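You operate a simulated robot arm through the tools that you are given. There is no shell and no other tool. Be economical: measure what you need, move in short steps, check, and stop when the job is done.

Carry out the task below with a simulated robot arm. There is one attempt and no reset: what you move stays moved.

TASK
Grind the right plate's paste at N23 smooth under Mid light.
Fine: set that half's switch and the dial first; add 1 drop from the dish beside the three jars with the teal-banded dropper, then grind with the teal-banded muller; put both back; leave the box's other half dark and its plate alone.

The check looks at the end state, three seconds after you hand in, the way a careful person would. Anything else that was tipped, shoved, dropped, spilled or broken makes it a failure.

THE ROBOT
A 6-joint arm with a two-finger parallel gripper, fixed in place. Base frame: the origin is at the foot of the arm, x ahead of it, y to its left, z up; the work surface is at about z = 0.95. Units: m, rad, N and s.
With the tool pointing down near the work surface it reaches from about 0.22 to 0.66 m from the base axis. Its first joint turns from -1.152 to 1.152 rad. Payload 2.9 kg.
The tool frame sits at the grasp point between the pads (the TCP): z along the fingers, y along the line on which they close. The tips reach 0.03 m beyond it. Largest opening 0.11 m; finger width 0.02, thickness 0.01; the body of the gripper, 0.048 by 0.112 m, starts 0.055 m behind the TCP.
Orientation is that of the tool frame in the base frame, as a unit quaternion [x, y, z, w]. With the fingers straight down and closing along the base's y, the tool's x points along the base's -x, its y along +y and its z along -z.

THE INTERFACE
- The arm moves only by the tool nudge_tool. Its argument "targets" is a list of rows, each an object (a shift or turn left out is 0, a gripper value left out holds the last) with "travel": the shift along the tool's x, y, z in units of 40 mm (1.0 is 40 mm), a list of three; "rotation": the turn, a rotation vector about the tool's x, y, z in units of 6 degrees (1.0 is 6 degrees), a list of three; "hand": the closure in counts, from 0 (fully open) to 255 (shut). In form: [{"travel": [dx, dy, dz], "rotation": [rx, ry, rz], "hand": hand}, ...]. A call has 1 to 12 rows; each row shifts and turns the commanded pose from where the row before left it, along the tool's axes as they then stand. A call with a number of a shift or a turn outside -1 to 1 is refused whole. A row lasts 0.2 s, in which the tool goes at most 0.05 m and 0.15 rad; a call with a longer step from one row to the next is refused whole, and so is a gripper value outside its range. Where a pose cannot be reached the arm comes as near as it can. A force on the tool above 80 N (or 10 N above the force at the start of the call, whichever is more), or a blocked arm, ends the call early, and 0.2 s more pass. The fingers move at their own pace (about 0.108 m/s each) and stop on an object; they squeeze with about 24 N. The grip force told is the motor's: it shows also when the fingers shut on nothing. Time passes only in rows, and 0.2 s behind the last, so rows that do not move let the fingers close. It gives the time, the measured TCP pose, the force on the tool (base axes), the opening and the grip force at its end, in the units of the frame above (readings bear some noise).
- Cameras (640 x 400 px; columns grow to the right, rows downward): "scene" is fixed at [0.0767, 0.42, 1.3937]; the picture's right is [-0.78, -0.63, 0.00], its down [-0.29, 0.36, -0.89] and it looks along [0.56, -0.69, -0.46] (base axes); focal length 300 px, centre (320, 200). "wrist" rides on the gripper at [-0.036, 0, -0.057] in the tool frame; the picture's right is [0.00, -1.00, 0.00], its down [0.97, 0.00, -0.24] and it looks along [0.24, 0.00, 0.97] (tool axes); focal length 218 px, centre (320, 200).
- capture(camera): a new picture of that camera. The clock stands still meanwhile.
- measure_at(camera, pixels): for up to 12 pixels [column, row] of the newest picture of that camera ("zoom" is the newest enlarged one), the place [x, y, z] in the base frame of the surface seen there, good to about 0.003 m, but the place of the scene camera against the robot may be out by one fixed shift of up to 0.012 m in any direction. The clock stands still meanwhile.
- close_up(camera, box): a new picture of the part [left, top, right, bottom] of that camera's present view, enlarged. The clock stands still meanwhile.
- sign_off(): hands the job in; it is judged then, once.

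Keep the steps short. Do not move on a guess: measure, check each grasp and each placing, and mend mistakes. In all there are 80 turns and 54 pictures (those below and enlarged ones count). Leave the gripper open and the arm clear of the work at the hand-in unless told otherwise, and finish with a single line.

The tools are called as name(argument=value, ...) on one line, values as JSON. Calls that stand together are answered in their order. nudge_tool: Moves the arm, as the interface text tells. Its arguments: {"type":"object","properties":{"targets":{"type":"array"}},"required":["targets"]} The other tools are called the same way: capture (camera) takes a picture; measure_at (camera, pixels) gives the place of the surface under pixels of a picture; close_up (camera, box) takes an enlarged picture of a part of a camera's view; sign_off () hands the job in.

At the start:

```text
time: 0.0
position: [0.3533, -0.0599, 1.2752]
orientation: [0.001, 1.0, 0.0, 0.0]
wrist_force: [-0.3, -0.4, -0.2]
grip_width: 0.11
grasp_force: 0.0
```

scene: 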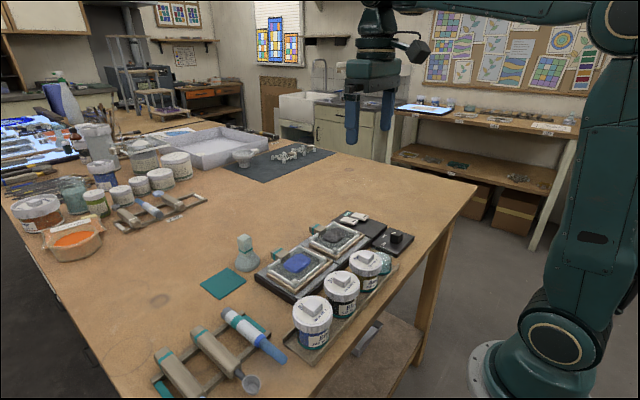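
wrist: 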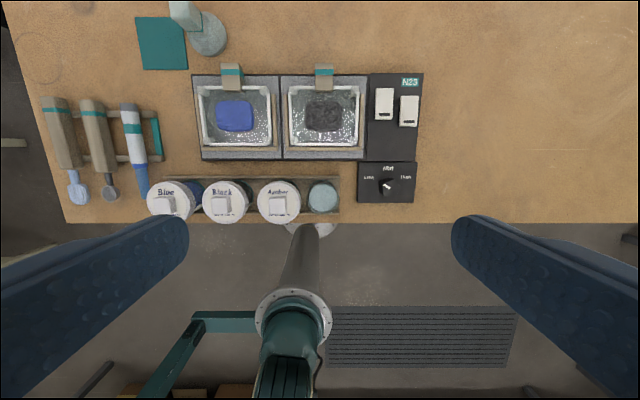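

I see the N23 light box with two plates, two switches, a dial, jars and a dish, droppers on a rack and a muller. I'll take enlarged views first.

close_up(camera="wrist", box=[180, 50, 440, 215])

close_up(camera="wrist", box=[20, 0, 350, 230])

close_up(camera="scene", box=[140, 200, 430, 400])

```text
2.42 times, centred on (310, 132) of wrist
```

zoom: 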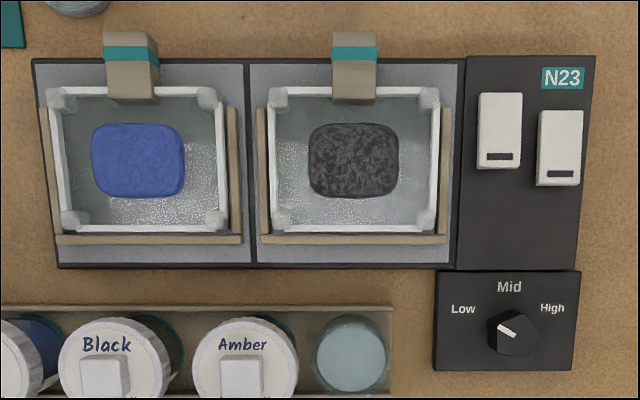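

```text
1.74 times, centred on (185, 115) of wrist
```

zoom: 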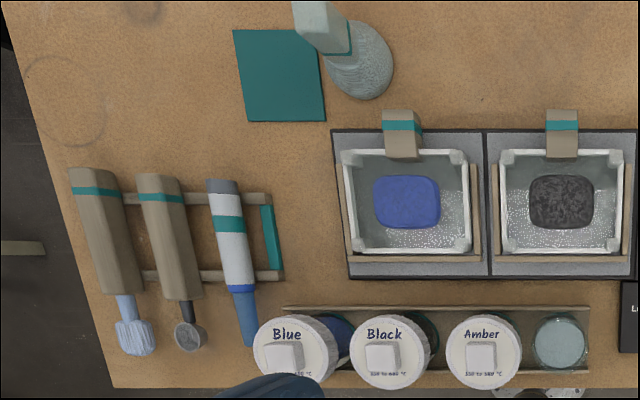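

```text
2.00 times, centred on (285, 300) of scene
```

zoom: 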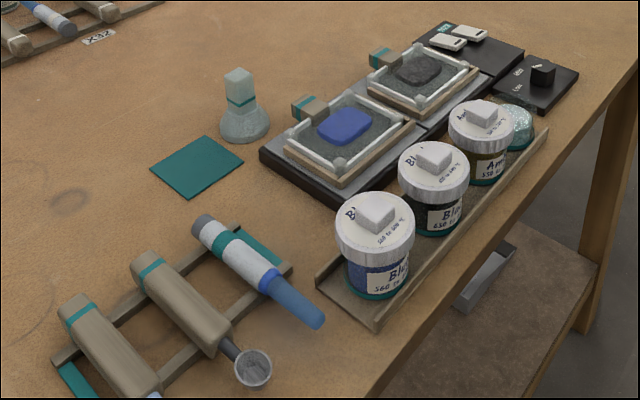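

Next I measure the key parts from the wrist view: switches, dial, plates, dish, muller and dropper.

capture(camera="wrist")

measure_at(camera="wrist", pixels=[[384, 95], [409, 102], [409, 122], [409, 150], [386, 186], [366, 197], [324, 115], [235, 115], [322, 196], [210, 40], [184, 12], [160, 42]])

measure_at(camera="wrist", pixels=[[129, 106], [132, 129], [136, 155], [141, 185], [143, 114], [118, 114], [155, 140], [110, 158], [340, 196], [300, 117], [350, 117], [170, 198]])

```text
48 pictures are left
```

wrist: 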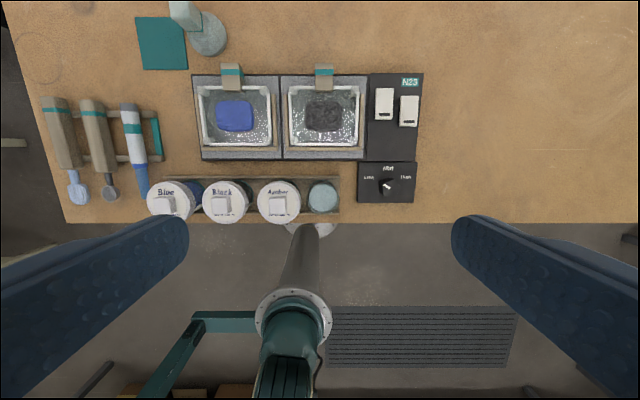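

```text
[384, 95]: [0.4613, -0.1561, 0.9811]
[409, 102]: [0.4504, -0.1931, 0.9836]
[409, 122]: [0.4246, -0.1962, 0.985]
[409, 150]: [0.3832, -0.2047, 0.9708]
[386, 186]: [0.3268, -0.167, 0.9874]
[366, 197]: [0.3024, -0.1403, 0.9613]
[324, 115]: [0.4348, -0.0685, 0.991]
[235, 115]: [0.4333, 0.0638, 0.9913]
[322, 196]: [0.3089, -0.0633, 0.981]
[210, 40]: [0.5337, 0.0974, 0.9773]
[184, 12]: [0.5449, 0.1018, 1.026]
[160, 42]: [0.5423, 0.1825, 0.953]
```

```text
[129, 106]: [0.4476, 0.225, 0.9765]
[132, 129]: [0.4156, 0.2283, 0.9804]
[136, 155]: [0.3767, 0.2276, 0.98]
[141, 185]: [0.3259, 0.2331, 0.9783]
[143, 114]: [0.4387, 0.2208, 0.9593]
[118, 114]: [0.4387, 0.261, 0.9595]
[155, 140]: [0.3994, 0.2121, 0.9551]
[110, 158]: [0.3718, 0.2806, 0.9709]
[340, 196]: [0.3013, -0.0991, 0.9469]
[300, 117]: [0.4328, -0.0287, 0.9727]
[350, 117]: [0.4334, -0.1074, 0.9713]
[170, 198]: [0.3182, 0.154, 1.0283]
```

I move to hover above the switches and dial for a close look.

nudge_tool(targets=[{"travel": [-0.3, -0.69, 0.75], "hand": 255}, {"travel": [-0.3, -0.69, 0.75]}, {"travel": [-0.3, -0.69, 0.75]}, {"travel": [-0.3, -0.69, 0.75]}, {"travel": [0, 0, 0]}])

capture(camera="wrist")

```text
time: 1.2
position: [0.402, -0.1714, 1.1524]
orientation: [0.0, 1.0, 0.0, 0.001]
wrist_force: [-0.1, -1.2, 0.5]
grip_width: 0.0
grasp_force: 23.5
```

```text
47 pictures are left
```

wrist: 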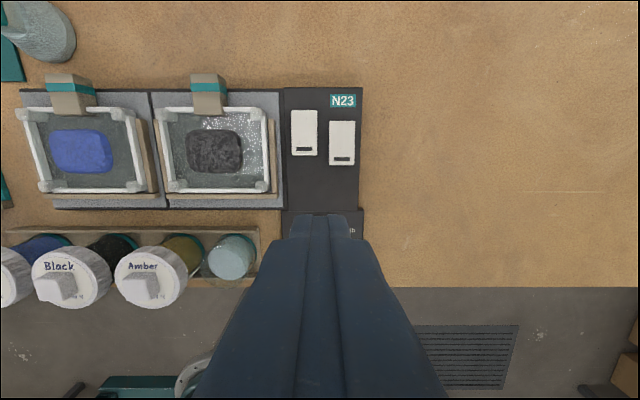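

Zoom on the two switches and measure them.

close_up(camera="wrist", box=[270, 80, 382, 150])

measure_at(camera="wrist", pixels=[[303, 114], [303, 132], [303, 149], [341, 125], [341, 142], [341, 157], [341, 162], [331, 142], [352, 142], [341, 185], [215, 150], [232, 258]])

close_up(camera="scene", box=[290, 195, 430, 285])

```text
5.71 times, centred on (326, 115) of wrist
```

zoom: 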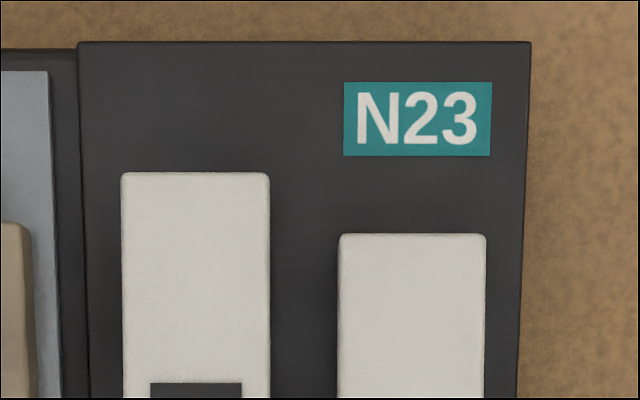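

```text
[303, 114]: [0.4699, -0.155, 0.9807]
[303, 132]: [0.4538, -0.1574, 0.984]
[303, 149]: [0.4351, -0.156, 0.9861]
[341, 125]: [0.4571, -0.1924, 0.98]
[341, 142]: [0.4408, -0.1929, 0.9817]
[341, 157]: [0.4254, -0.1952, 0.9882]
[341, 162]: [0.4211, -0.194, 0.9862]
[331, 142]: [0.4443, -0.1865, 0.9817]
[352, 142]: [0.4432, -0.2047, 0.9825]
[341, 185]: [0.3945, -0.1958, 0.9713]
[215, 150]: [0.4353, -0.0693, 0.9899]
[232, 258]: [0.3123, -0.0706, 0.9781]
```

```text
4.44 times, centred on (360, 240) of scene
```

zoom: 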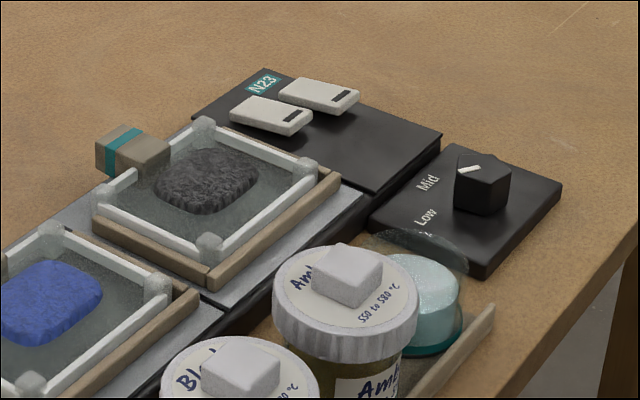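

The right switch's near end (341,160) stands up at about [0.424, -0.194, 0.987]. I go above it and down close, with the fingers closed.

nudge_tool(targets=[{"travel": [-0.55, -0.565, 0.3]}, {"travel": [0, 0, 1]}, {"travel": [0, 0, 1]}, {"travel": [0, 0, 0.75]}, {"travel": [0, 0, 0]}])

close_up(camera="scene", box=[290, 195, 430, 285])

```text
time: 2.4
position: [0.4226, -0.195, 1.0329]
orientation: [0.0, 1.0, 0.0, 0.0]
wrist_force: [-0.2, -0.3, -0.1]
grip_width: 0.0001
grasp_force: 24.3
```

```text
4.44 times, centred on (360, 240) of scene
```

zoom: 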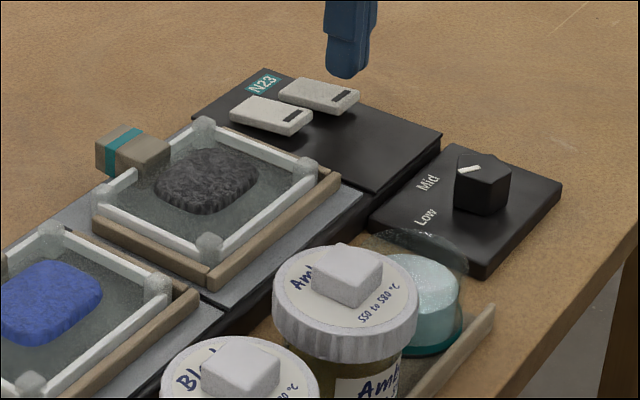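

The tip is above the switch's marked end. I press down in small steps and look.

nudge_tool(targets=[{"travel": [0, 0, 0.25]}, {"travel": [0, 0, 0.15]}, {"travel": [0, 0, 0.1]}, {"travel": [0, 0, 0.1]}])

close_up(camera="scene", box=[290, 195, 430, 285])

```text
time: 3.4
position: [0.4237, -0.1939, 1.0125]
orientation: [0.0, 1.0, -0.001, 0.002]
wrist_force: [-15.5, 4.4, 39.9]
grip_width: 0.0003
grasp_force: 23.6
```

```text
4.44 times, centred on (360, 240) of scene
```

zoom: 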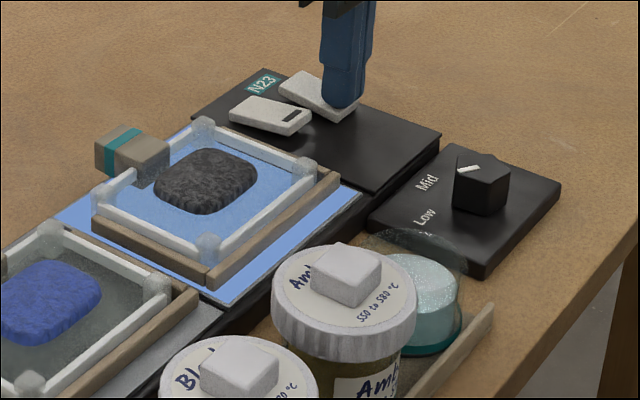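

The right plate now glows, the left is dark. I lift and move near the dial, opening the fingers for a clear view.

nudge_tool(targets=[{"travel": [0, 0, -1]}, {"travel": [0, 0, -1]}, {"travel": [0.8, 0.2, -0.6], "hand": 130}, {"travel": [0.8, 0.2, 0]}, {"travel": [0.8, 0.2, 0]}, {"travel": [0, 0, 0]}])

capture(camera="wrist")

```text
time: 4.8
position: [0.3261, -0.1676, 1.1135]
orientation: [0.0, 1.0, 0.0, 0.001]
wrist_force: [-0.9, -0.6, 0.7]
grip_width: 0.0541
grasp_force: 0.0
```

```text
42 pictures are left
```

wrist: 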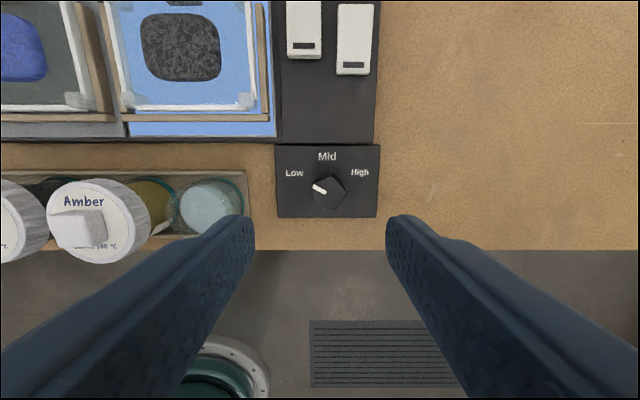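

close_up(camera="wrist", box=[270, 140, 382, 220])

measure_at(camera="wrist", pixels=[[328, 190], [320, 189], [338, 190], [329, 207], [295, 200], [364, 200], [327, 180], [294, 173], [360, 173], [327, 156]])

```text
5.00 times, centred on (326, 180) of wrist
```

zoom: 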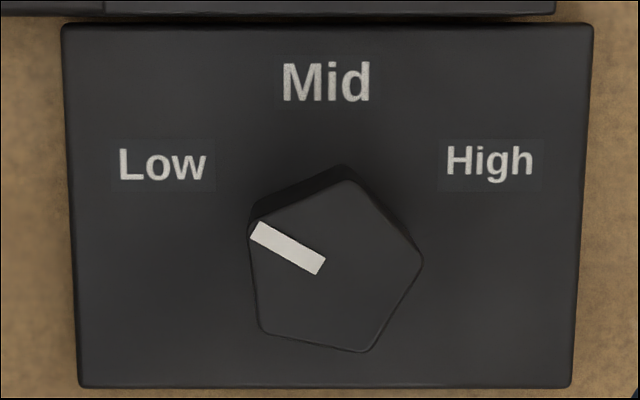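

```text
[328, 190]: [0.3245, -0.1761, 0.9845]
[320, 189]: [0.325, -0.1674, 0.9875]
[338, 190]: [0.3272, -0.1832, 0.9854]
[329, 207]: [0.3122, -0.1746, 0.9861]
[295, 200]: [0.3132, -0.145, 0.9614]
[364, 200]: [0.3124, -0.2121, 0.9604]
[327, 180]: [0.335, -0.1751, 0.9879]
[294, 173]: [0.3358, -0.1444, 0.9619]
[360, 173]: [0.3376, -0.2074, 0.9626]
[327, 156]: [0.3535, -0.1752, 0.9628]
```

The knob is five-sided, centre about [0.3225, -0.1755], top 0.986, pointer at Low (about 60° left of Mid). I align the fingers to a flat/corner axis (7° turn) and descend around it to just over.

nudge_tool(targets=[{"travel": [0.085, -0.235, 0.2]}, {"travel": [0, 0, 0.8], "rotation": [0, 0, -0.6]}, {"travel": [0, 0, 0.8], "rotation": [0, 0, -0.57]}, {"travel": [0, 0, 0.4]}, {"travel": [0, 0, 0]}])

capture(camera="wrist")

```text
time: 6.0
position: [0.3242, -0.1794, 1.0245]
orientation: [-0.061, 0.998, 0.0, 0.0]
wrist_force: [0.6, -0.2, -1.1]
grip_width: 0.0541
grasp_force: 0.0
```

```text
40 pictures are left
```

wrist: 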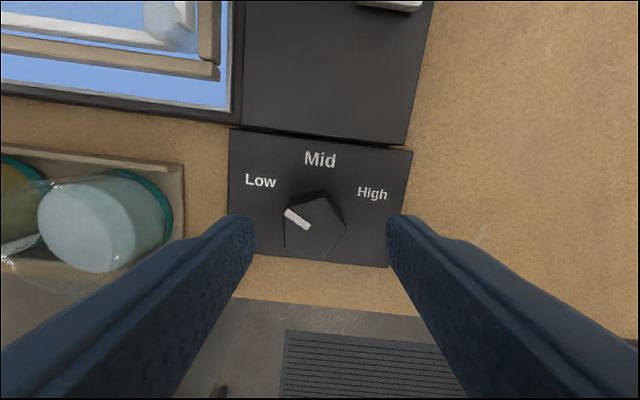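

The left flat is parallel to the finger and the corner points right. I descend to z 1.002 and close.

nudge_tool(targets=[{"travel": [0, 0, 0.56]}, {"hand": 200}, {"hand": 255}, {}, {}])

close_up(camera="wrist", box=[200, 100, 440, 250])

```text
time: 7.2
position: [0.3233, -0.1762, 1.0019]
orientation: [-0.064, 0.998, 0.002, -0.001]
wrist_force: [-1.8, 28.4, 3.6]
grip_width: 0.0297
grasp_force: 44.8
```

```text
2.67 times, centred on (320, 175) of wrist
```

zoom: 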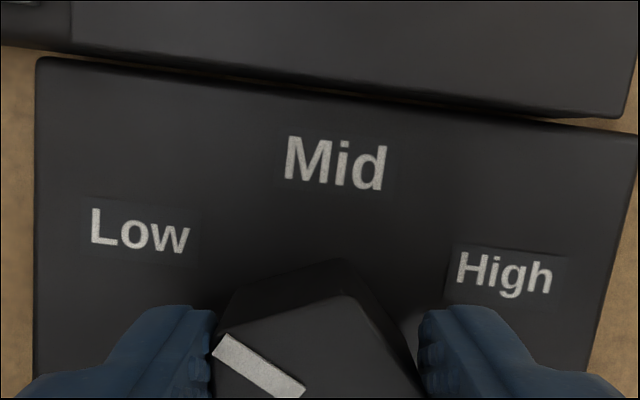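

Gripped (0.0297) with a sideways force of 28 N, so I ease 3 mm in +y and turn 30° clockwise, then read.

nudge_tool(targets=[{"travel": [0, 0.07, 0]}, {"rotation": [0, 0, 1]}, {"rotation": [0, 0, 1]}, {"rotation": [0, 0, 1]}, {"rotation": [0, 0, 1]}, {"rotation": [0, 0, 1]}])

close_up(camera="wrist", box=[200, 100, 440, 250])

```text
time: 8.6
position: [0.3239, -0.1765, 1.002]
orientation: [0.203, 0.979, 0.0, 0.0]
wrist_force: [-10.6, -2.5, -14.3]
grip_width: 0.0295
grasp_force: 44.7
```

```text
2.67 times, centred on (320, 175) of wrist
```

zoom: 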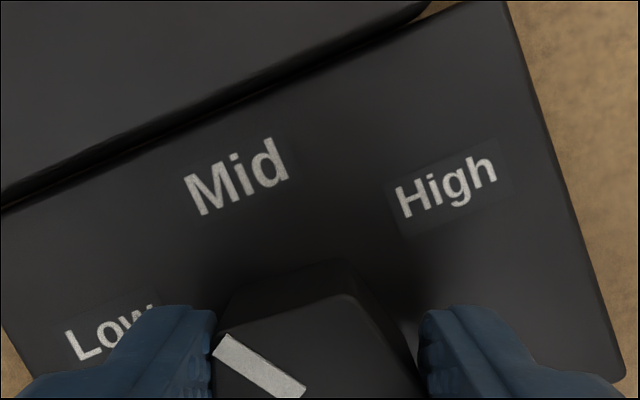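

The knob follows the fingers exactly. I turn the other 30°.

nudge_tool(targets=[{"rotation": [0, 0, 1]}, {"rotation": [0, 0, 1]}, {"rotation": [0, 0, 1]}, {"rotation": [0, 0, 1]}, {"rotation": [0, 0, 1]}, {}])

close_up(camera="wrist", box=[200, 100, 440, 250])

```text
time: 10.0
position: [0.3218, -0.1768, 1.001]
orientation: [0.448, 0.894, -0.001, -0.001]
wrist_force: [-22.0, -13.2, -9.2]
grip_width: 0.0296
grasp_force: 44.9
```

```text
2.67 times, centred on (320, 175) of wrist
```

zoom: 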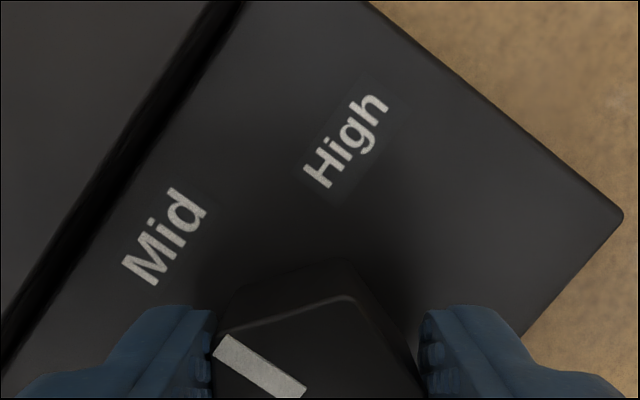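

The pointer heads at Mid. I open gently, lift and look from above.

nudge_tool(targets=[{"travel": [0.05, 0, 0], "hand": 160}, {"hand": 150}, {"travel": [0, 0, -0.7]}, {"travel": [0, 0, -1]}, {"travel": [0, 0, -1], "rotation": [0, 0, -1]}, {"rotation": [0, 0, -1]}, {"rotation": [0, 0, -1]}, {"rotation": [0, 0, -1]}, {"rotation": [0, 0, -1]}, {"rotation": [0, 0, -1]}, {"rotation": [0, 0, -1]}, {"rotation": [0, 0, -1]}])

capture(camera="wrist")

```text
time: 12.6
position: [0.3226, -0.1741, 1.1107]
orientation: [0.043, 0.999, -0.001, 0.0]
wrist_force: [-1.2, -0.2, -0.3]
grip_width: 0.0452
grasp_force: 0.0
```

```text
36 pictures are left
```

wrist: 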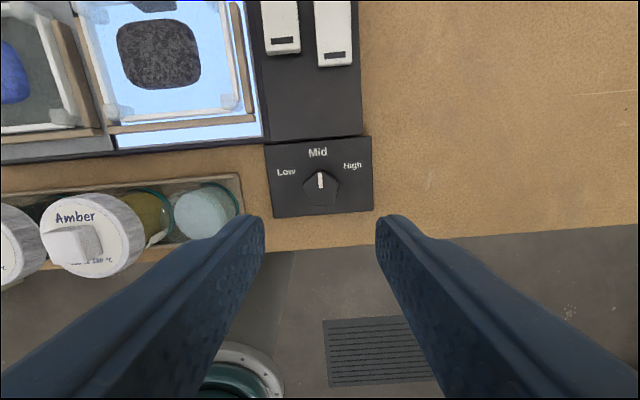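

Dial reads Mid. Now I travel at this height to over the dropper rack, tool squared up.

nudge_tool(targets=[{"travel": [0, 0, -0.9], "rotation": [0, 0, -0.83]}, {"travel": [0, 1, 0], "hand": 60}, {"travel": [0, 1, 0]}, {"travel": [0, 1, 0]}, {"travel": [0, 1, 0]}, {"travel": [0, 1, 0]}, {"travel": [0, 1, 0]}, {"travel": [0, 1, 0]}, {"travel": [0, 1, 0]}, {"travel": [0, 1, 0]}, {"travel": [0, 1, 0]}, {}])

capture(camera="wrist")

```text
time: 15.2
position: [0.3225, 0.2258, 1.1473]
orientation: [0.0, 1.0, 0.0, 0.0]
wrist_force: [1.3, 0.5, -0.2]
grip_width: 0.0844
grasp_force: 0.0
```

```text
35 pictures are left
```

wrist: 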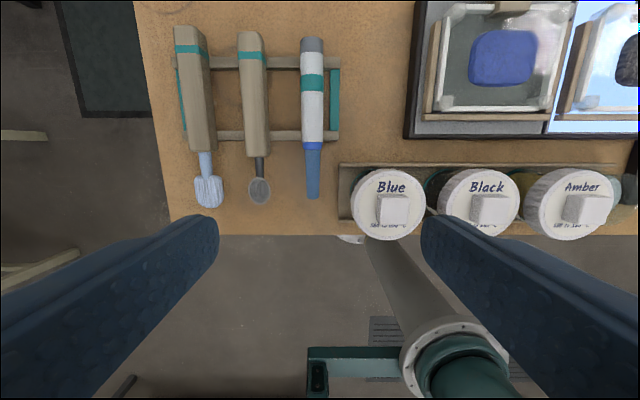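

close_up(camera="wrist", box=[250, 30, 410, 210])

measure_at(camera="wrist", pixels=[[312, 40], [312, 52], [312, 65], [312, 83], [312, 105], [312, 135], [313, 146], [313, 165], [313, 192], [303, 105], [322, 105], [290, 135]])

close_up(camera="scene", box=[200, 290, 310, 380])

```text
2.22 times, centred on (330, 120) of wrist
```

zoom: 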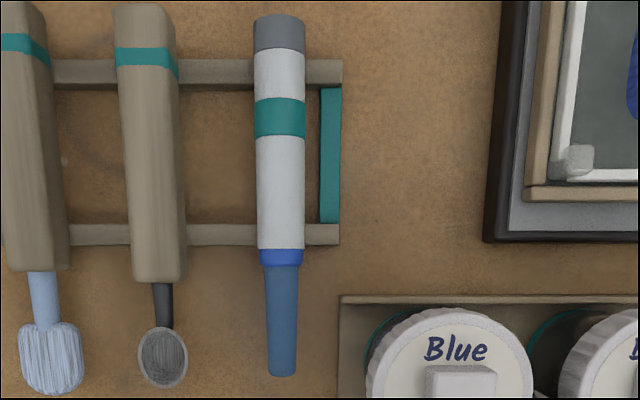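

```text
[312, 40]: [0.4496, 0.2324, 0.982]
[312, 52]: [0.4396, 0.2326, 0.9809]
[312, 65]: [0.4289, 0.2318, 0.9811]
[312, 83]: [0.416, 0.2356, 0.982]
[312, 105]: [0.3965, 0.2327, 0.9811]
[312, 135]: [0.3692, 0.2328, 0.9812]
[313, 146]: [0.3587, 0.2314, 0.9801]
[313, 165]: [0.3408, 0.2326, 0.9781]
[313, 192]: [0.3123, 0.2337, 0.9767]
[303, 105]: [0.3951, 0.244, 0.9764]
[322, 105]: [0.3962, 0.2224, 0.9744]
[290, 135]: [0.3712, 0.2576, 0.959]
```

```text
4.44 times, centred on (255, 335) of scene
```

zoom: 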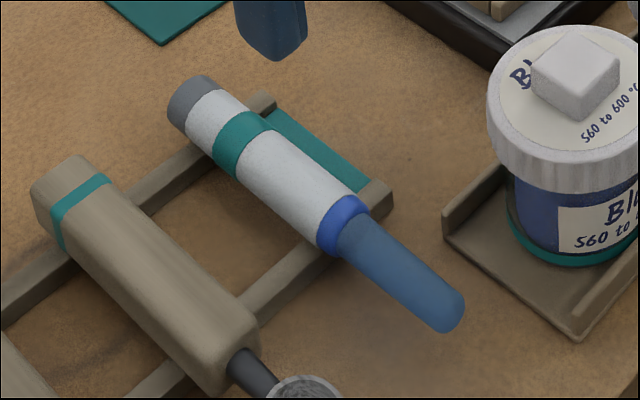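

The dropper lies along x at y 0.233, barrel x 0.36–0.455, blue tip toward me at x 0.307, between rails at x 0.37 and 0.43. I'll grasp the barrel at x 0.40: first hover.

nudge_tool(targets=[{"travel": [-0.97, 0.09, 0.5], "hand": 151}, {"travel": [-0.97, 0.09, 0.5]}, {"travel": [0, 0, 1]}, {"travel": [0, 0, 0.9]}, {}])

capture(camera="wrist")

close_up(camera="scene", box=[160, 270, 300, 390])

```text
time: 16.4
position: [0.4009, 0.2322, 1.0299]
orientation: [0.0, 1.0, 0.0, 0.0]
wrist_force: [0.3, 0.3, -0.4]
grip_width: 0.0449
grasp_force: 0.1
```

```text
32 pictures are left
```

wrist: 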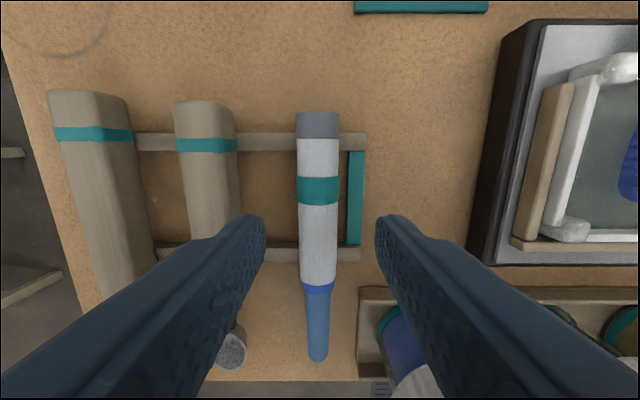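

```text
3.33 times, centred on (230, 330) of scene
```

zoom: 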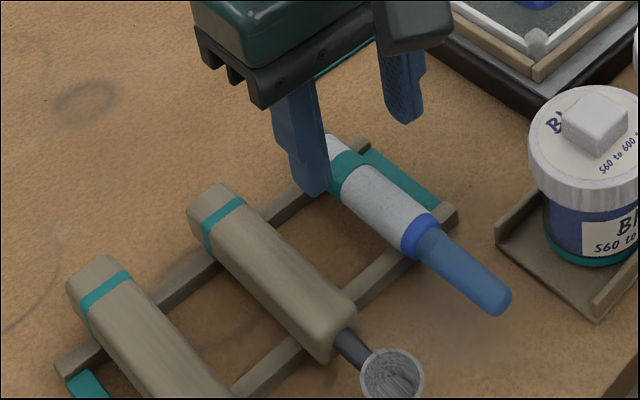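

Fingers straddle the barrel without touching the neighbours. Descend to z 0.992 and close.

nudge_tool(targets=[{"travel": [0, 0, 0.5]}, {"travel": [0, 0, 0.45]}, {"hand": 255}, {}, {}])

```text
time: 17.6
position: [0.4008, 0.2336, 0.9925]
orientation: [0.0, 1.0, 0.0, 0.0]
wrist_force: [-0.9, -0.2, -0.2]
grip_width: 0.021
grasp_force: 23.8
```

Gripped at 0.021. I record the home (0.4008, 0.2336, 0.9925) and lift straight up.

nudge_tool(targets=[{"travel": [0, 0, -0.5]}, {"travel": [0, 0, -1]}, {"travel": [0, 0, -1]}, {"travel": [0, 0, -1]}, {"travel": [0, 0, -1]}, {"travel": [0, 0, -1]}, {}])

capture(camera="wrist")

```text
time: 19.2
position: [0.4004, 0.2328, 1.2124]
orientation: [0.0, 1.0, 0.0, 0.0]
wrist_force: [-0.2, 0.4, -1.5]
grip_width: 0.0212
grasp_force: 24.2
```

```text
30 pictures are left
```

wrist: 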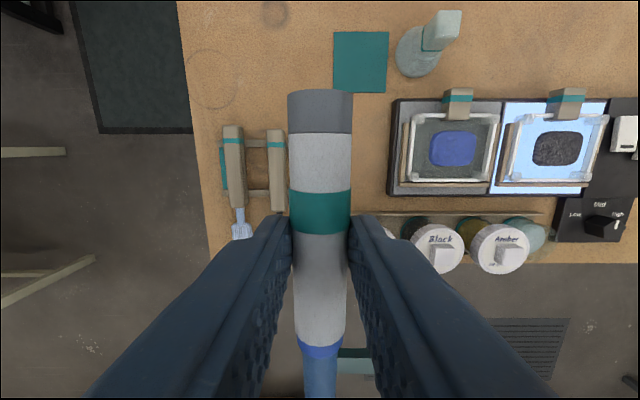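

The dropper is held straight. I carry it to above the station's near side, then start turning.

nudge_tool(targets=[{"travel": [0, -0.9, 0]}, {"travel": [0, -0.9, 0]}, {"travel": [0, -0.9, 0]}, {"travel": [0, -0.9, 0]}, {"travel": [0, -0.9, 0]}, {"travel": [0, -0.9, 0]}, {"travel": [0, -0.9, 0]}, {"travel": [0, -0.9, 0]}, {"travel": [0.5, 0, 0], "rotation": [0, 0, -1]}, {"rotation": [0, 0, -1]}, {"rotation": [0, 0, -1]}, {"rotation": [0, 0, -1]}])

nudge_tool(targets=[{"rotation": [0, 0, -1]}, {"rotation": [0, 0, -1]}, {"rotation": [0, 0, -1]}, {"rotation": [0, 0, -1]}, {"rotation": [0, 0, -1]}, {"rotation": [0, 0, -1]}, {"rotation": [0, 0, -1]}, {"rotation": [0, 0, -1]}, {"rotation": [0, 0, -1]}, {"rotation": [0, 0, -1]}, {"rotation": [0, 0, -1]}, {}])

```text
time: 21.8
position: [0.3803, -0.0557, 1.2114]
orientation: [-0.209, 0.978, 0.001, 0.0]
wrist_force: [-1.5, -0.3, -0.7]
grip_width: 0.0213
grasp_force: 24.0
```

```text
time: 24.4
position: [0.3812, -0.0553, 1.2117]
orientation: [0.708, -0.707, 0.0, 0.0]
wrist_force: [-0.3, -0.6, -0.5]
grip_width: 0.0213
grasp_force: 23.9
```

Yaw done, tip points to -y. Now I pitch the tip downward in steps.

nudge_tool(targets=[{"rotation": [0, -1, 0]}, {"rotation": [0, -1, 0]}, {"rotation": [0, -1, 0]}, {"rotation": [0, -1, 0]}, {"rotation": [0, -1, 0]}, {"rotation": [0, -1, 0]}, {"rotation": [0, -1, 0]}, {"rotation": [0, -1, 0]}, {}])

capture(camera="scene")

```text
time: 26.4
position: [0.3751, -0.0183, 1.1409]
orientation: [0.658, -0.656, -0.254, -0.268]
wrist_force: [0.1, -0.8, -1.3]
grip_width: 0.0216
grasp_force: 23.6
out of reach, approached as far as the arm can: row 1, 2, 4, 5, 6, 7, 8
```

```text
29 pictures are left
```

scene: 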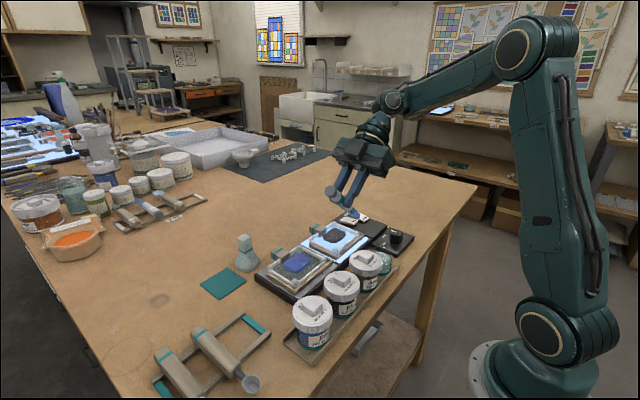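

The arm can't pitch sideways fully (reached only ~43°). I undo this pitch and the yaw, and will pitch forward (away from the base) instead.

nudge_tool(targets=[{"rotation": [0, 1, 0]}, {"rotation": [0, 1, 0]}, {"rotation": [0, 1, 0]}, {"rotation": [0, 1, 0]}, {"rotation": [0, 1, 0]}, {"rotation": [0, 1, 0]}, {"rotation": [0, 1, 0]}, {"rotation": [0, 1, 0]}, {}])

nudge_tool(targets=[{"rotation": [0, 0, 1]}, {"rotation": [0, 0, 1]}, {"rotation": [0, 0, 1]}, {"rotation": [0, 0, 1]}, {"rotation": [0, 0, 1]}, {"rotation": [0, 0, 1]}, {"rotation": [0, 0, 1]}, {"rotation": [0, 0, 1]}, {"rotation": [0, 0, 1]}, {"rotation": [0, 0, 1]}, {"rotation": [0, 0, 1]}, {"rotation": [0, 0, 1]}])

nudge_tool(targets=[{"rotation": [0, 0, 1]}, {"rotation": [0, 0, 1]}, {"rotation": [0, 0, 1]}, {"travel": [-1, 0, 0]}, {"travel": [-0.4, 0, 0]}, {}])

```text
time: 28.4
position: [0.3749, -0.0213, 1.141]
orientation: [-0.706, 0.707, -0.034, -0.021]
wrist_force: [0.5, 0.6, -1.1]
grip_width: 0.0211
grasp_force: 23.8
```

```text
time: 31.0
position: [0.3759, -0.0195, 1.1418]
orientation: [-0.154, 0.987, -0.04, 0.003]
wrist_force: [-0.2, 0.7, -0.4]
grip_width: 0.0211
grasp_force: 24.0
```

```text
time: 32.4
position: [0.4324, -0.02, 1.1424]
orientation: [0.001, 0.999, -0.039, 0.009]
wrist_force: [0.0, -0.1, -0.9]
grip_width: 0.0211
grasp_force: 24.1
```

I correct the small residual roll, raise to ~1.2, and test the forward pitch.

nudge_tool(targets=[{"travel": [0, 0, -0.8], "rotation": [-0.745, 0, 0]}, {"travel": [0, 0, -0.8]}, {"rotation": [0, -1, 0]}, {"rotation": [0, -1, 0]}, {"rotation": [0, -1, 0]}, {"rotation": [0, -1, 0]}, {"rotation": [0, -1, 0]}, {"rotation": [0, -1, 0]}, {"rotation": [0, -1, 0]}, {"rotation": [0, -1, 0]}, {}])

```text
time: 34.8
position: [0.4306, -0.0174, 1.2068]
orientation: [0.0, 0.91, 0.0, 0.415]
wrist_force: [1.2, 0.8, -1.4]
grip_width: 0.0212
grasp_force: 23.5
```

Forward pitch works (49°). I continue toward 90°.

nudge_tool(targets=[{"rotation": [0, -1, 0]}, {"rotation": [0, -1, 0]}, {"rotation": [0, -1, 0]}, {"rotation": [0, -1, 0]}, {"rotation": [0, -1, 0]}, {"rotation": [0, -1, 0]}, {"rotation": [0, -0.83, 0]}, {}])

capture(camera="scene")

```text
time: 36.6
position: [0.4296, -0.0169, 1.2065]
orientation: [0.001, 0.708, -0.001, 0.707]
wrist_force: [-0.2, -0.7, -0.4]
grip_width: 0.0213
grasp_force: 23.7
```

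```text
28 pictures are left
```

scene: 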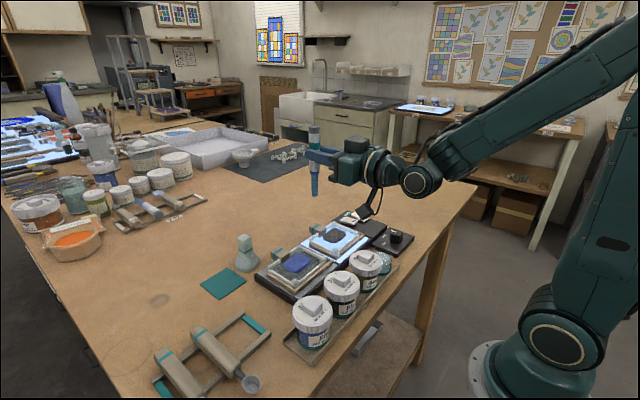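

The dropper is vertical. But something black hangs below the wrist at (365,210); I measure it against the tip.

close_up(camera="scene", box=[290, 110, 450, 250])

measure_at(camera="scene", pixels=[[315, 194], [315, 180], [313, 128], [366, 214], [370, 208], [377, 200], [360, 212], [343, 217], [350, 165], [385, 255]])

```text
2.86 times, centred on (370, 180) of scene
```

zoom: 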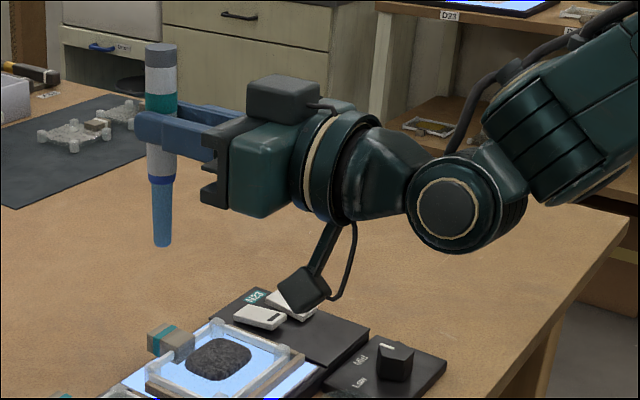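

```text
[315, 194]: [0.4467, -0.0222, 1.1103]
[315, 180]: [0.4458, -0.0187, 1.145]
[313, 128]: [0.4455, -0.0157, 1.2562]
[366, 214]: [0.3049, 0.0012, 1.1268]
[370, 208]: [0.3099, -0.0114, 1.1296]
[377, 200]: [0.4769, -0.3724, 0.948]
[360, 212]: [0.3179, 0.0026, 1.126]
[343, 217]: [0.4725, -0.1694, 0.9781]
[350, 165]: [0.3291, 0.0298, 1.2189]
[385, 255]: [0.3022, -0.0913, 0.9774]
```

The bracket hangs about as low as the tip, so I'll use a 60° pitch (dropper leaning 30°) which keeps it well higher. First, a close look at the dish.

close_up(camera="scene", box=[340, 235, 420, 285])

measure_at(camera="zoom", pixels=[[360, 160], [330, 200], [390, 200], [360, 230], [300, 160], [420, 160], [360, 280], [390, 130], [340, 130], [250, 150], [200, 150]])

```text
8.00 times, centred on (380, 260) of scene
```

zoom: 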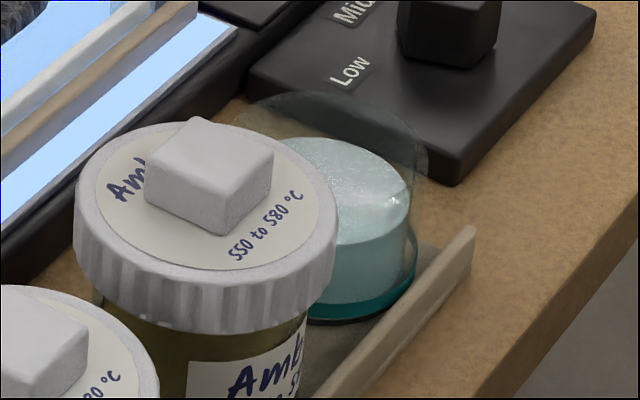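

```text
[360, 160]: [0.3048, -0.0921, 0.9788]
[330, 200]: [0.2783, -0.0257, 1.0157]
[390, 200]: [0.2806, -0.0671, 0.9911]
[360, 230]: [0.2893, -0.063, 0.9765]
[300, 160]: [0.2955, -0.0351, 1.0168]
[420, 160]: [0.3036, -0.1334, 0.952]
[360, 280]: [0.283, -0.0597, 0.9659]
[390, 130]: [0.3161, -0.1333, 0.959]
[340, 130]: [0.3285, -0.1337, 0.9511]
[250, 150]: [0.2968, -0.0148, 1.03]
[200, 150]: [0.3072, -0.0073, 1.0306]
```

Liquid centre is about [0.308, -0.066], level 0.979. I reduce the pitch to 60° and move the tip to hover over the dish.

nudge_tool(targets=[{"rotation": [0, 1, 0]}, {"rotation": [0, 1, 0]}, {"rotation": [0, 1, 0]}, {"rotation": [0, 1, 0]}, {"rotation": [0, 1, 0]}, {"travel": [0.867, -0.408, -0.443]}, {"travel": [0.867, -0.408, -0.443]}, {"travel": [0.867, -0.408, -0.443]}, {}])

capture(camera="scene")

capture(camera="wrist")

```text
time: 38.6
position: [0.3352, -0.0667, 1.1468]
orientation: [0.001, 0.867, 0.0, 0.499]
wrist_force: [0.4, -0.5, -1.2]
grip_width: 0.0214
grasp_force: 24.1
out of reach, approached as far as the arm can: row 8
```

```text
25 pictures are left
```

scene: 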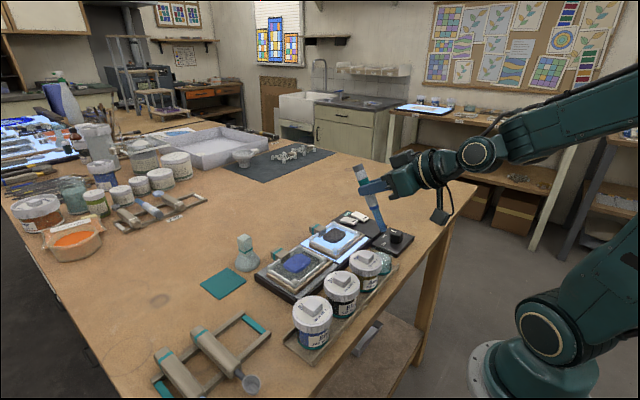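

```text
24 pictures are left
```

wrist: 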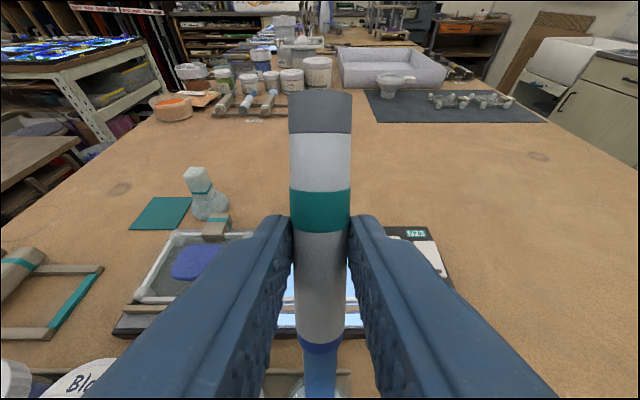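

At 60° the arm is at its inner limit. I lean one more step (54°) and lower so the tip is just above the rim.

nudge_tool(targets=[{"rotation": [0, 1, 0]}, {"travel": [0.425, 0, 0.415]}, {"travel": [0.425, 0, 0.415]}, {}])

close_up(camera="scene", box=[320, 185, 448, 285])

```text
time: 39.6
position: [0.3495, -0.0688, 1.1048]
orientation: [0.001, 0.892, -0.001, 0.453]
wrist_force: [-0.3, -0.2, -2.0]
grip_width: 0.0211
grasp_force: 23.9
out of reach, approached as far as the arm can: row 3
```

```text
4.00 times, centred on (384, 235) of scene
```

zoom: 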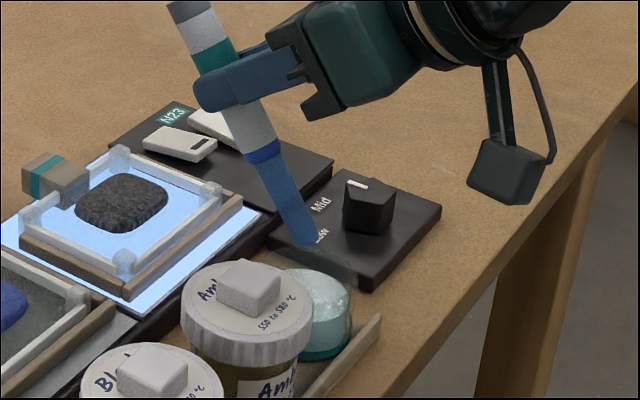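

The tip is just above the dish rim at the back. I measure the tip, liquid edges and rim together in this zoom for relative positions.

measure_at(camera="zoom", pixels=[[305, 238], [298, 215], [270, 165], [325, 295], [345, 300], [315, 278], [330, 275], [310, 310], [340, 268], [352, 290], [300, 262], [330, 318]])

close_up(camera="scene", box=[370, 230, 418, 260])

```text
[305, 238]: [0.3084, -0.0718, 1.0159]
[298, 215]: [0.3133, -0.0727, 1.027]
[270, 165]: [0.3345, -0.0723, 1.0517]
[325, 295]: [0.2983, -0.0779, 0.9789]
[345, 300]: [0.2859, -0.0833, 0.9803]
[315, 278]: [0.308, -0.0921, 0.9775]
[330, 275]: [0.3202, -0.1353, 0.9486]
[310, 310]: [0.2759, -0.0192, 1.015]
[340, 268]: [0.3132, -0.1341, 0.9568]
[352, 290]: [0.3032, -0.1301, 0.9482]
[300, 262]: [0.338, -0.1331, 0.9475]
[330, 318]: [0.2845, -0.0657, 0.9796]
```

```text
13.33 times, centred on (394, 245) of scene
```

zoom: 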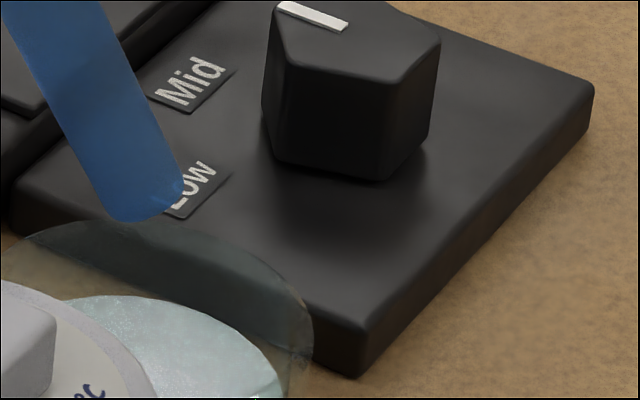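

Scene and robot frames agree within ~4 mm. I lean to 45° and lower in two steps toward the liquid, keeping clear of the rim.

nudge_tool(targets=[{"rotation": [0, 0.75, 0]}, {"rotation": [0, 0.75, 0]}, {"travel": [0.26, 0.02, 0.285]}, {"travel": [0.2, 0.02, 0.22]}, {}])

close_up(camera="scene", box=[340, 200, 436, 275])

```text
time: 40.8
position: [0.3498, -0.0678, 1.0774]
orientation: [0.0, 0.924, 0.0, 0.382]
wrist_force: [0.5, -0.8, -0.5]
grip_width: 0.0212
grasp_force: 24.2
```

```text
5.33 times, centred on (388, 238) of scene
```

zoom: 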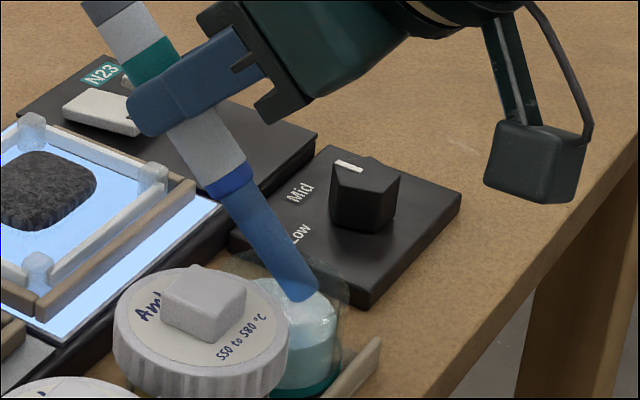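

The tip is inside the rim, over the liquid. I lower 20 mm into it, watching the force.

nudge_tool(targets=[{"travel": [0.18, 0, 0.18]}, {"travel": [0.17, 0, 0.17]}, {}])

close_up(camera="scene", box=[356, 225, 420, 275])

```text
time: 41.6
position: [0.3491, -0.0671, 1.0578]
orientation: [0.0, 0.924, 0.0, 0.382]
wrist_force: [0.0, 0.0, -0.2]
grip_width: 0.0214
grasp_force: 24.2
```

```text
8.00 times, centred on (388, 250) of scene
```

zoom: 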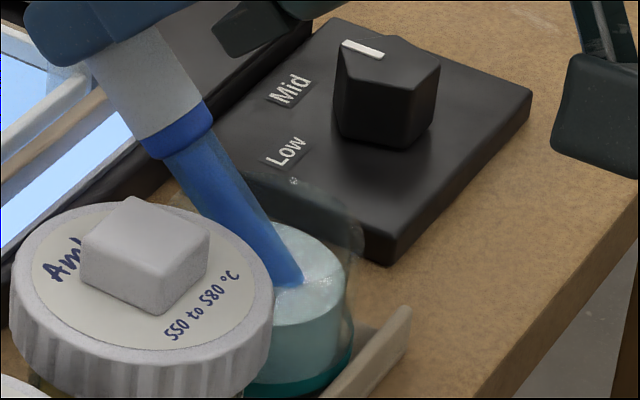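

The tip enters the liquid at (285,280). I go 4 mm deeper, wait a moment, then lift straight out and inspect the tip.

nudge_tool(targets=[{"travel": [0.07, 0, 0.07]}, {}, {}, {}, {"travel": [-0.35, 0, -0.35]}, {"travel": [-0.5, 0, -0.5]}, {}])

close_up(camera="scene", box=[340, 185, 436, 260])

```text
time: 43.2
position: [0.3498, -0.0673, 1.1014]
orientation: [0.001, 0.924, 0.0, 0.383]
wrist_force: [-0.9, -0.3, -0.6]
grip_width: 0.0211
grasp_force: 24.1
```

```text
5.33 times, centred on (388, 222) of scene
```

zoom: 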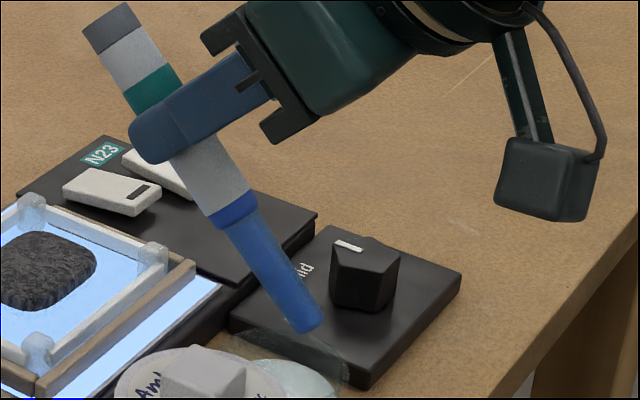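

No visible change, tip clean and wet. I lift, return to 60° pitch and carry the tip to hover above the dark paste.

nudge_tool(targets=[{"travel": [-0.75, 0, 0]}, {"travel": [-0.75, 0, 0]}, {"rotation": [0, -1, 0]}, {"rotation": [0, -1, 0]}, {"rotation": [0, -0.5, 0]}, {"travel": [-0.3, -0.015, 0.86]}, {"travel": [-0.3, -0.015, 0.86]}, {}])

close_up(camera="scene", box=[276, 160, 404, 260])

```text
time: 45.0
position: [0.4622, -0.0686, 1.1301]
orientation: [0.001, 0.866, -0.001, 0.5]
wrist_force: [0.9, -0.4, -1.0]
grip_width: 0.0214
grasp_force: 24.5
```

```text
4.00 times, centred on (340, 210) of scene
```

zoom: 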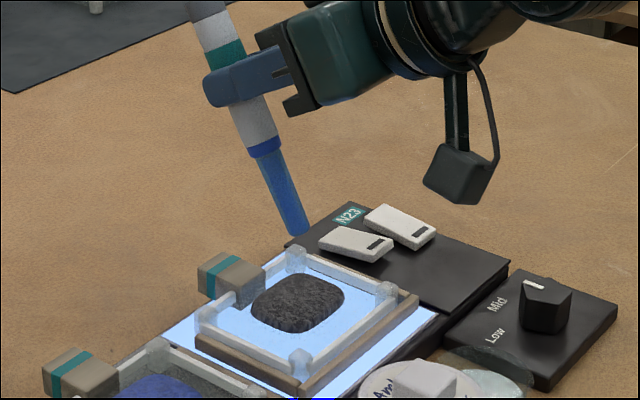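

Tip is ~45 mm above the paste centre. I lower 30 mm and look.

nudge_tool(targets=[{"travel": [0.33, 0, 0.19]}, {"travel": [0.32, 0, 0.185]}, {}])

close_up(camera="scene", box=[300, 200, 396, 275])

```text
time: 45.8
position: [0.4636, -0.0693, 1.1009]
orientation: [0.002, 0.866, -0.002, 0.5]
wrist_force: [-0.3, -0.6, -1.0]
grip_width: 0.0212
grasp_force: 24.1
```

```text
5.33 times, centred on (348, 238) of scene
```

zoom: 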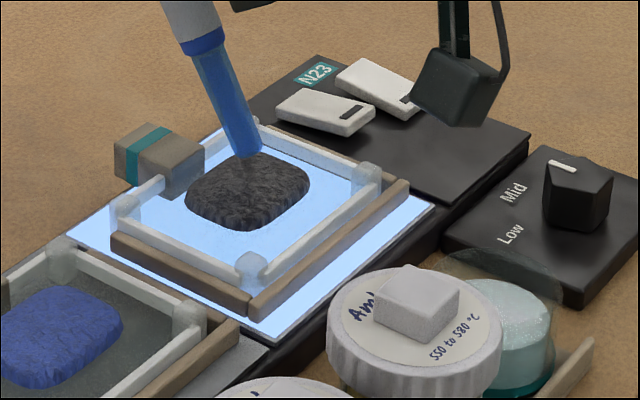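

No drop seen yet; about 15 mm gap remains. I lower 12 mm more to almost touch and wait.

nudge_tool(targets=[{"travel": [0.26, 0, 0.15]}, {}, {}])

close_up(camera="scene", box=[300, 200, 396, 275])

```text
time: 46.6
position: [0.4623, -0.0691, 1.0888]
orientation: [0.001, 0.866, 0.0, 0.501]
wrist_force: [-0.1, 0.4, -0.8]
grip_width: 0.0211
grasp_force: 24.4
```

```text
5.33 times, centred on (348, 238) of scene
```

zoom: 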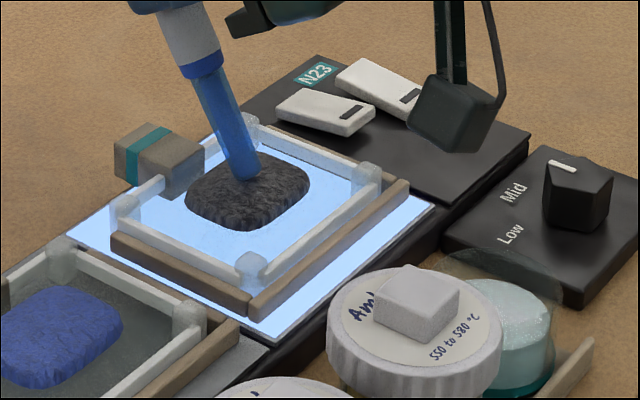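

Nearly touching. I lower 6 mm to touch the paste lightly, wait, then rise and look.

nudge_tool(targets=[{"travel": [0.13, 0, 0.075]}, {}, {}, {}])

nudge_tool(targets=[{"travel": [-0.4, 0, -0.23]}, {"travel": [-0.6, 0, -0.35]}, {}])

close_up(camera="scene", box=[300, 200, 396, 275])

```text
time: 47.6
position: [0.4636, -0.0686, 1.0827]
orientation: [0.0, 0.865, -0.001, 0.502]
wrist_force: [1.2, -0.6, 15.7]
grip_width: 0.0214
grasp_force: 24.0
```

```text
time: 48.4
position: [0.4633, -0.0701, 1.1284]
orientation: [0.001, 0.866, -0.001, 0.5]
wrist_force: [-0.4, -0.6, -0.7]
grip_width: 0.0215
grasp_force: 23.6
```

```text
5.33 times, centred on (348, 238) of scene
```

zoom: 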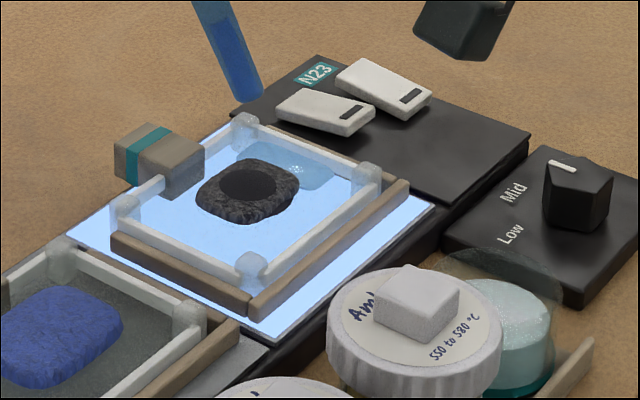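

The paste now shows a dark wet spot: the drop is delivered. I rise and rotate the dropper back to horizontal.

nudge_tool(targets=[{"travel": [-0.9, 0, -0.5]}, {"travel": [-0.9, 0, -0.5]}, {"rotation": [0, 1, 0]}, {"rotation": [0, 1, 0]}, {"rotation": [0, 1, 0]}, {"rotation": [0, 1, 0]}, {"rotation": [0, 1, 0]}, {"rotation": [0, 1, 0]}, {"rotation": [0, 1, 0]}, {"rotation": [0, 1, 0]}, {"rotation": [0, 1, 0]}, {"rotation": [0, 1, 0]}])

```text
time: 51.0
position: [0.4647, -0.0686, 1.2117]
orientation: [0.001, 1.0, -0.001, 0.0]
wrist_force: [0.4, 0.2, -1.5]
grip_width: 0.0212
grasp_force: 23.9
```

Level again. I carry it back to above the rack slot.

nudge_tool(targets=[{"travel": [0.2, 0.944, 0]}, {"travel": [0.2, 0.944, 0]}, {"travel": [0.2, 0.944, 0]}, {"travel": [0.2, 0.944, 0]}, {"travel": [0.2, 0.944, 0]}, {"travel": [0.2, 0.944, 0]}, {"travel": [0.2, 0.944, 0]}, {"travel": [0.2, 0.944, 0]}, {"travel": [0, 0, 1]}, {"travel": [0, 0, 1]}, {"travel": [0, 0, 1]}, {"travel": [0, 0, 1]}])

capture(camera="wrist")

```text
time: 53.6
position: [0.4021, 0.2339, 1.0514]
orientation: [0.001, 1.0, 0.0, -0.001]
wrist_force: [0.2, -0.6, -1.4]
grip_width: 0.0211
grasp_force: 23.4
```

```text
14 pictures are left
```

wrist: 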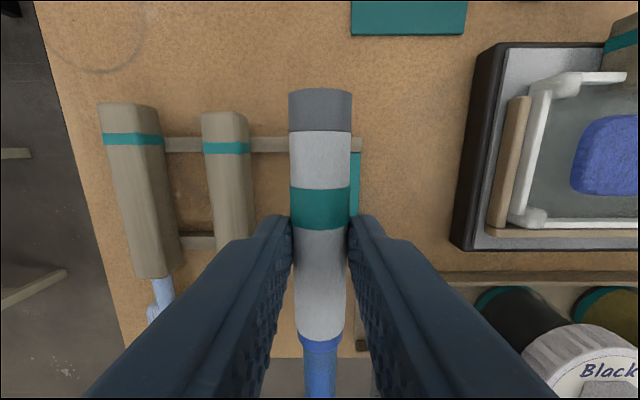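

Aligned over its slot. I lower to z 0.993, open slightly and rise.

nudge_tool(targets=[{"travel": [0.03, 0, 0.9]}, {"travel": [0, 0, 0.4]}, {"travel": [0, 0, 0.15]}, {}])

```text
time: 54.6
position: [0.4011, 0.2337, 0.9939]
orientation: [0.001, 1.0, 0.001, 0.0]
wrist_force: [-6.2, -4.1, 15.4]
grip_width: 0.0214
grasp_force: 24.3
```

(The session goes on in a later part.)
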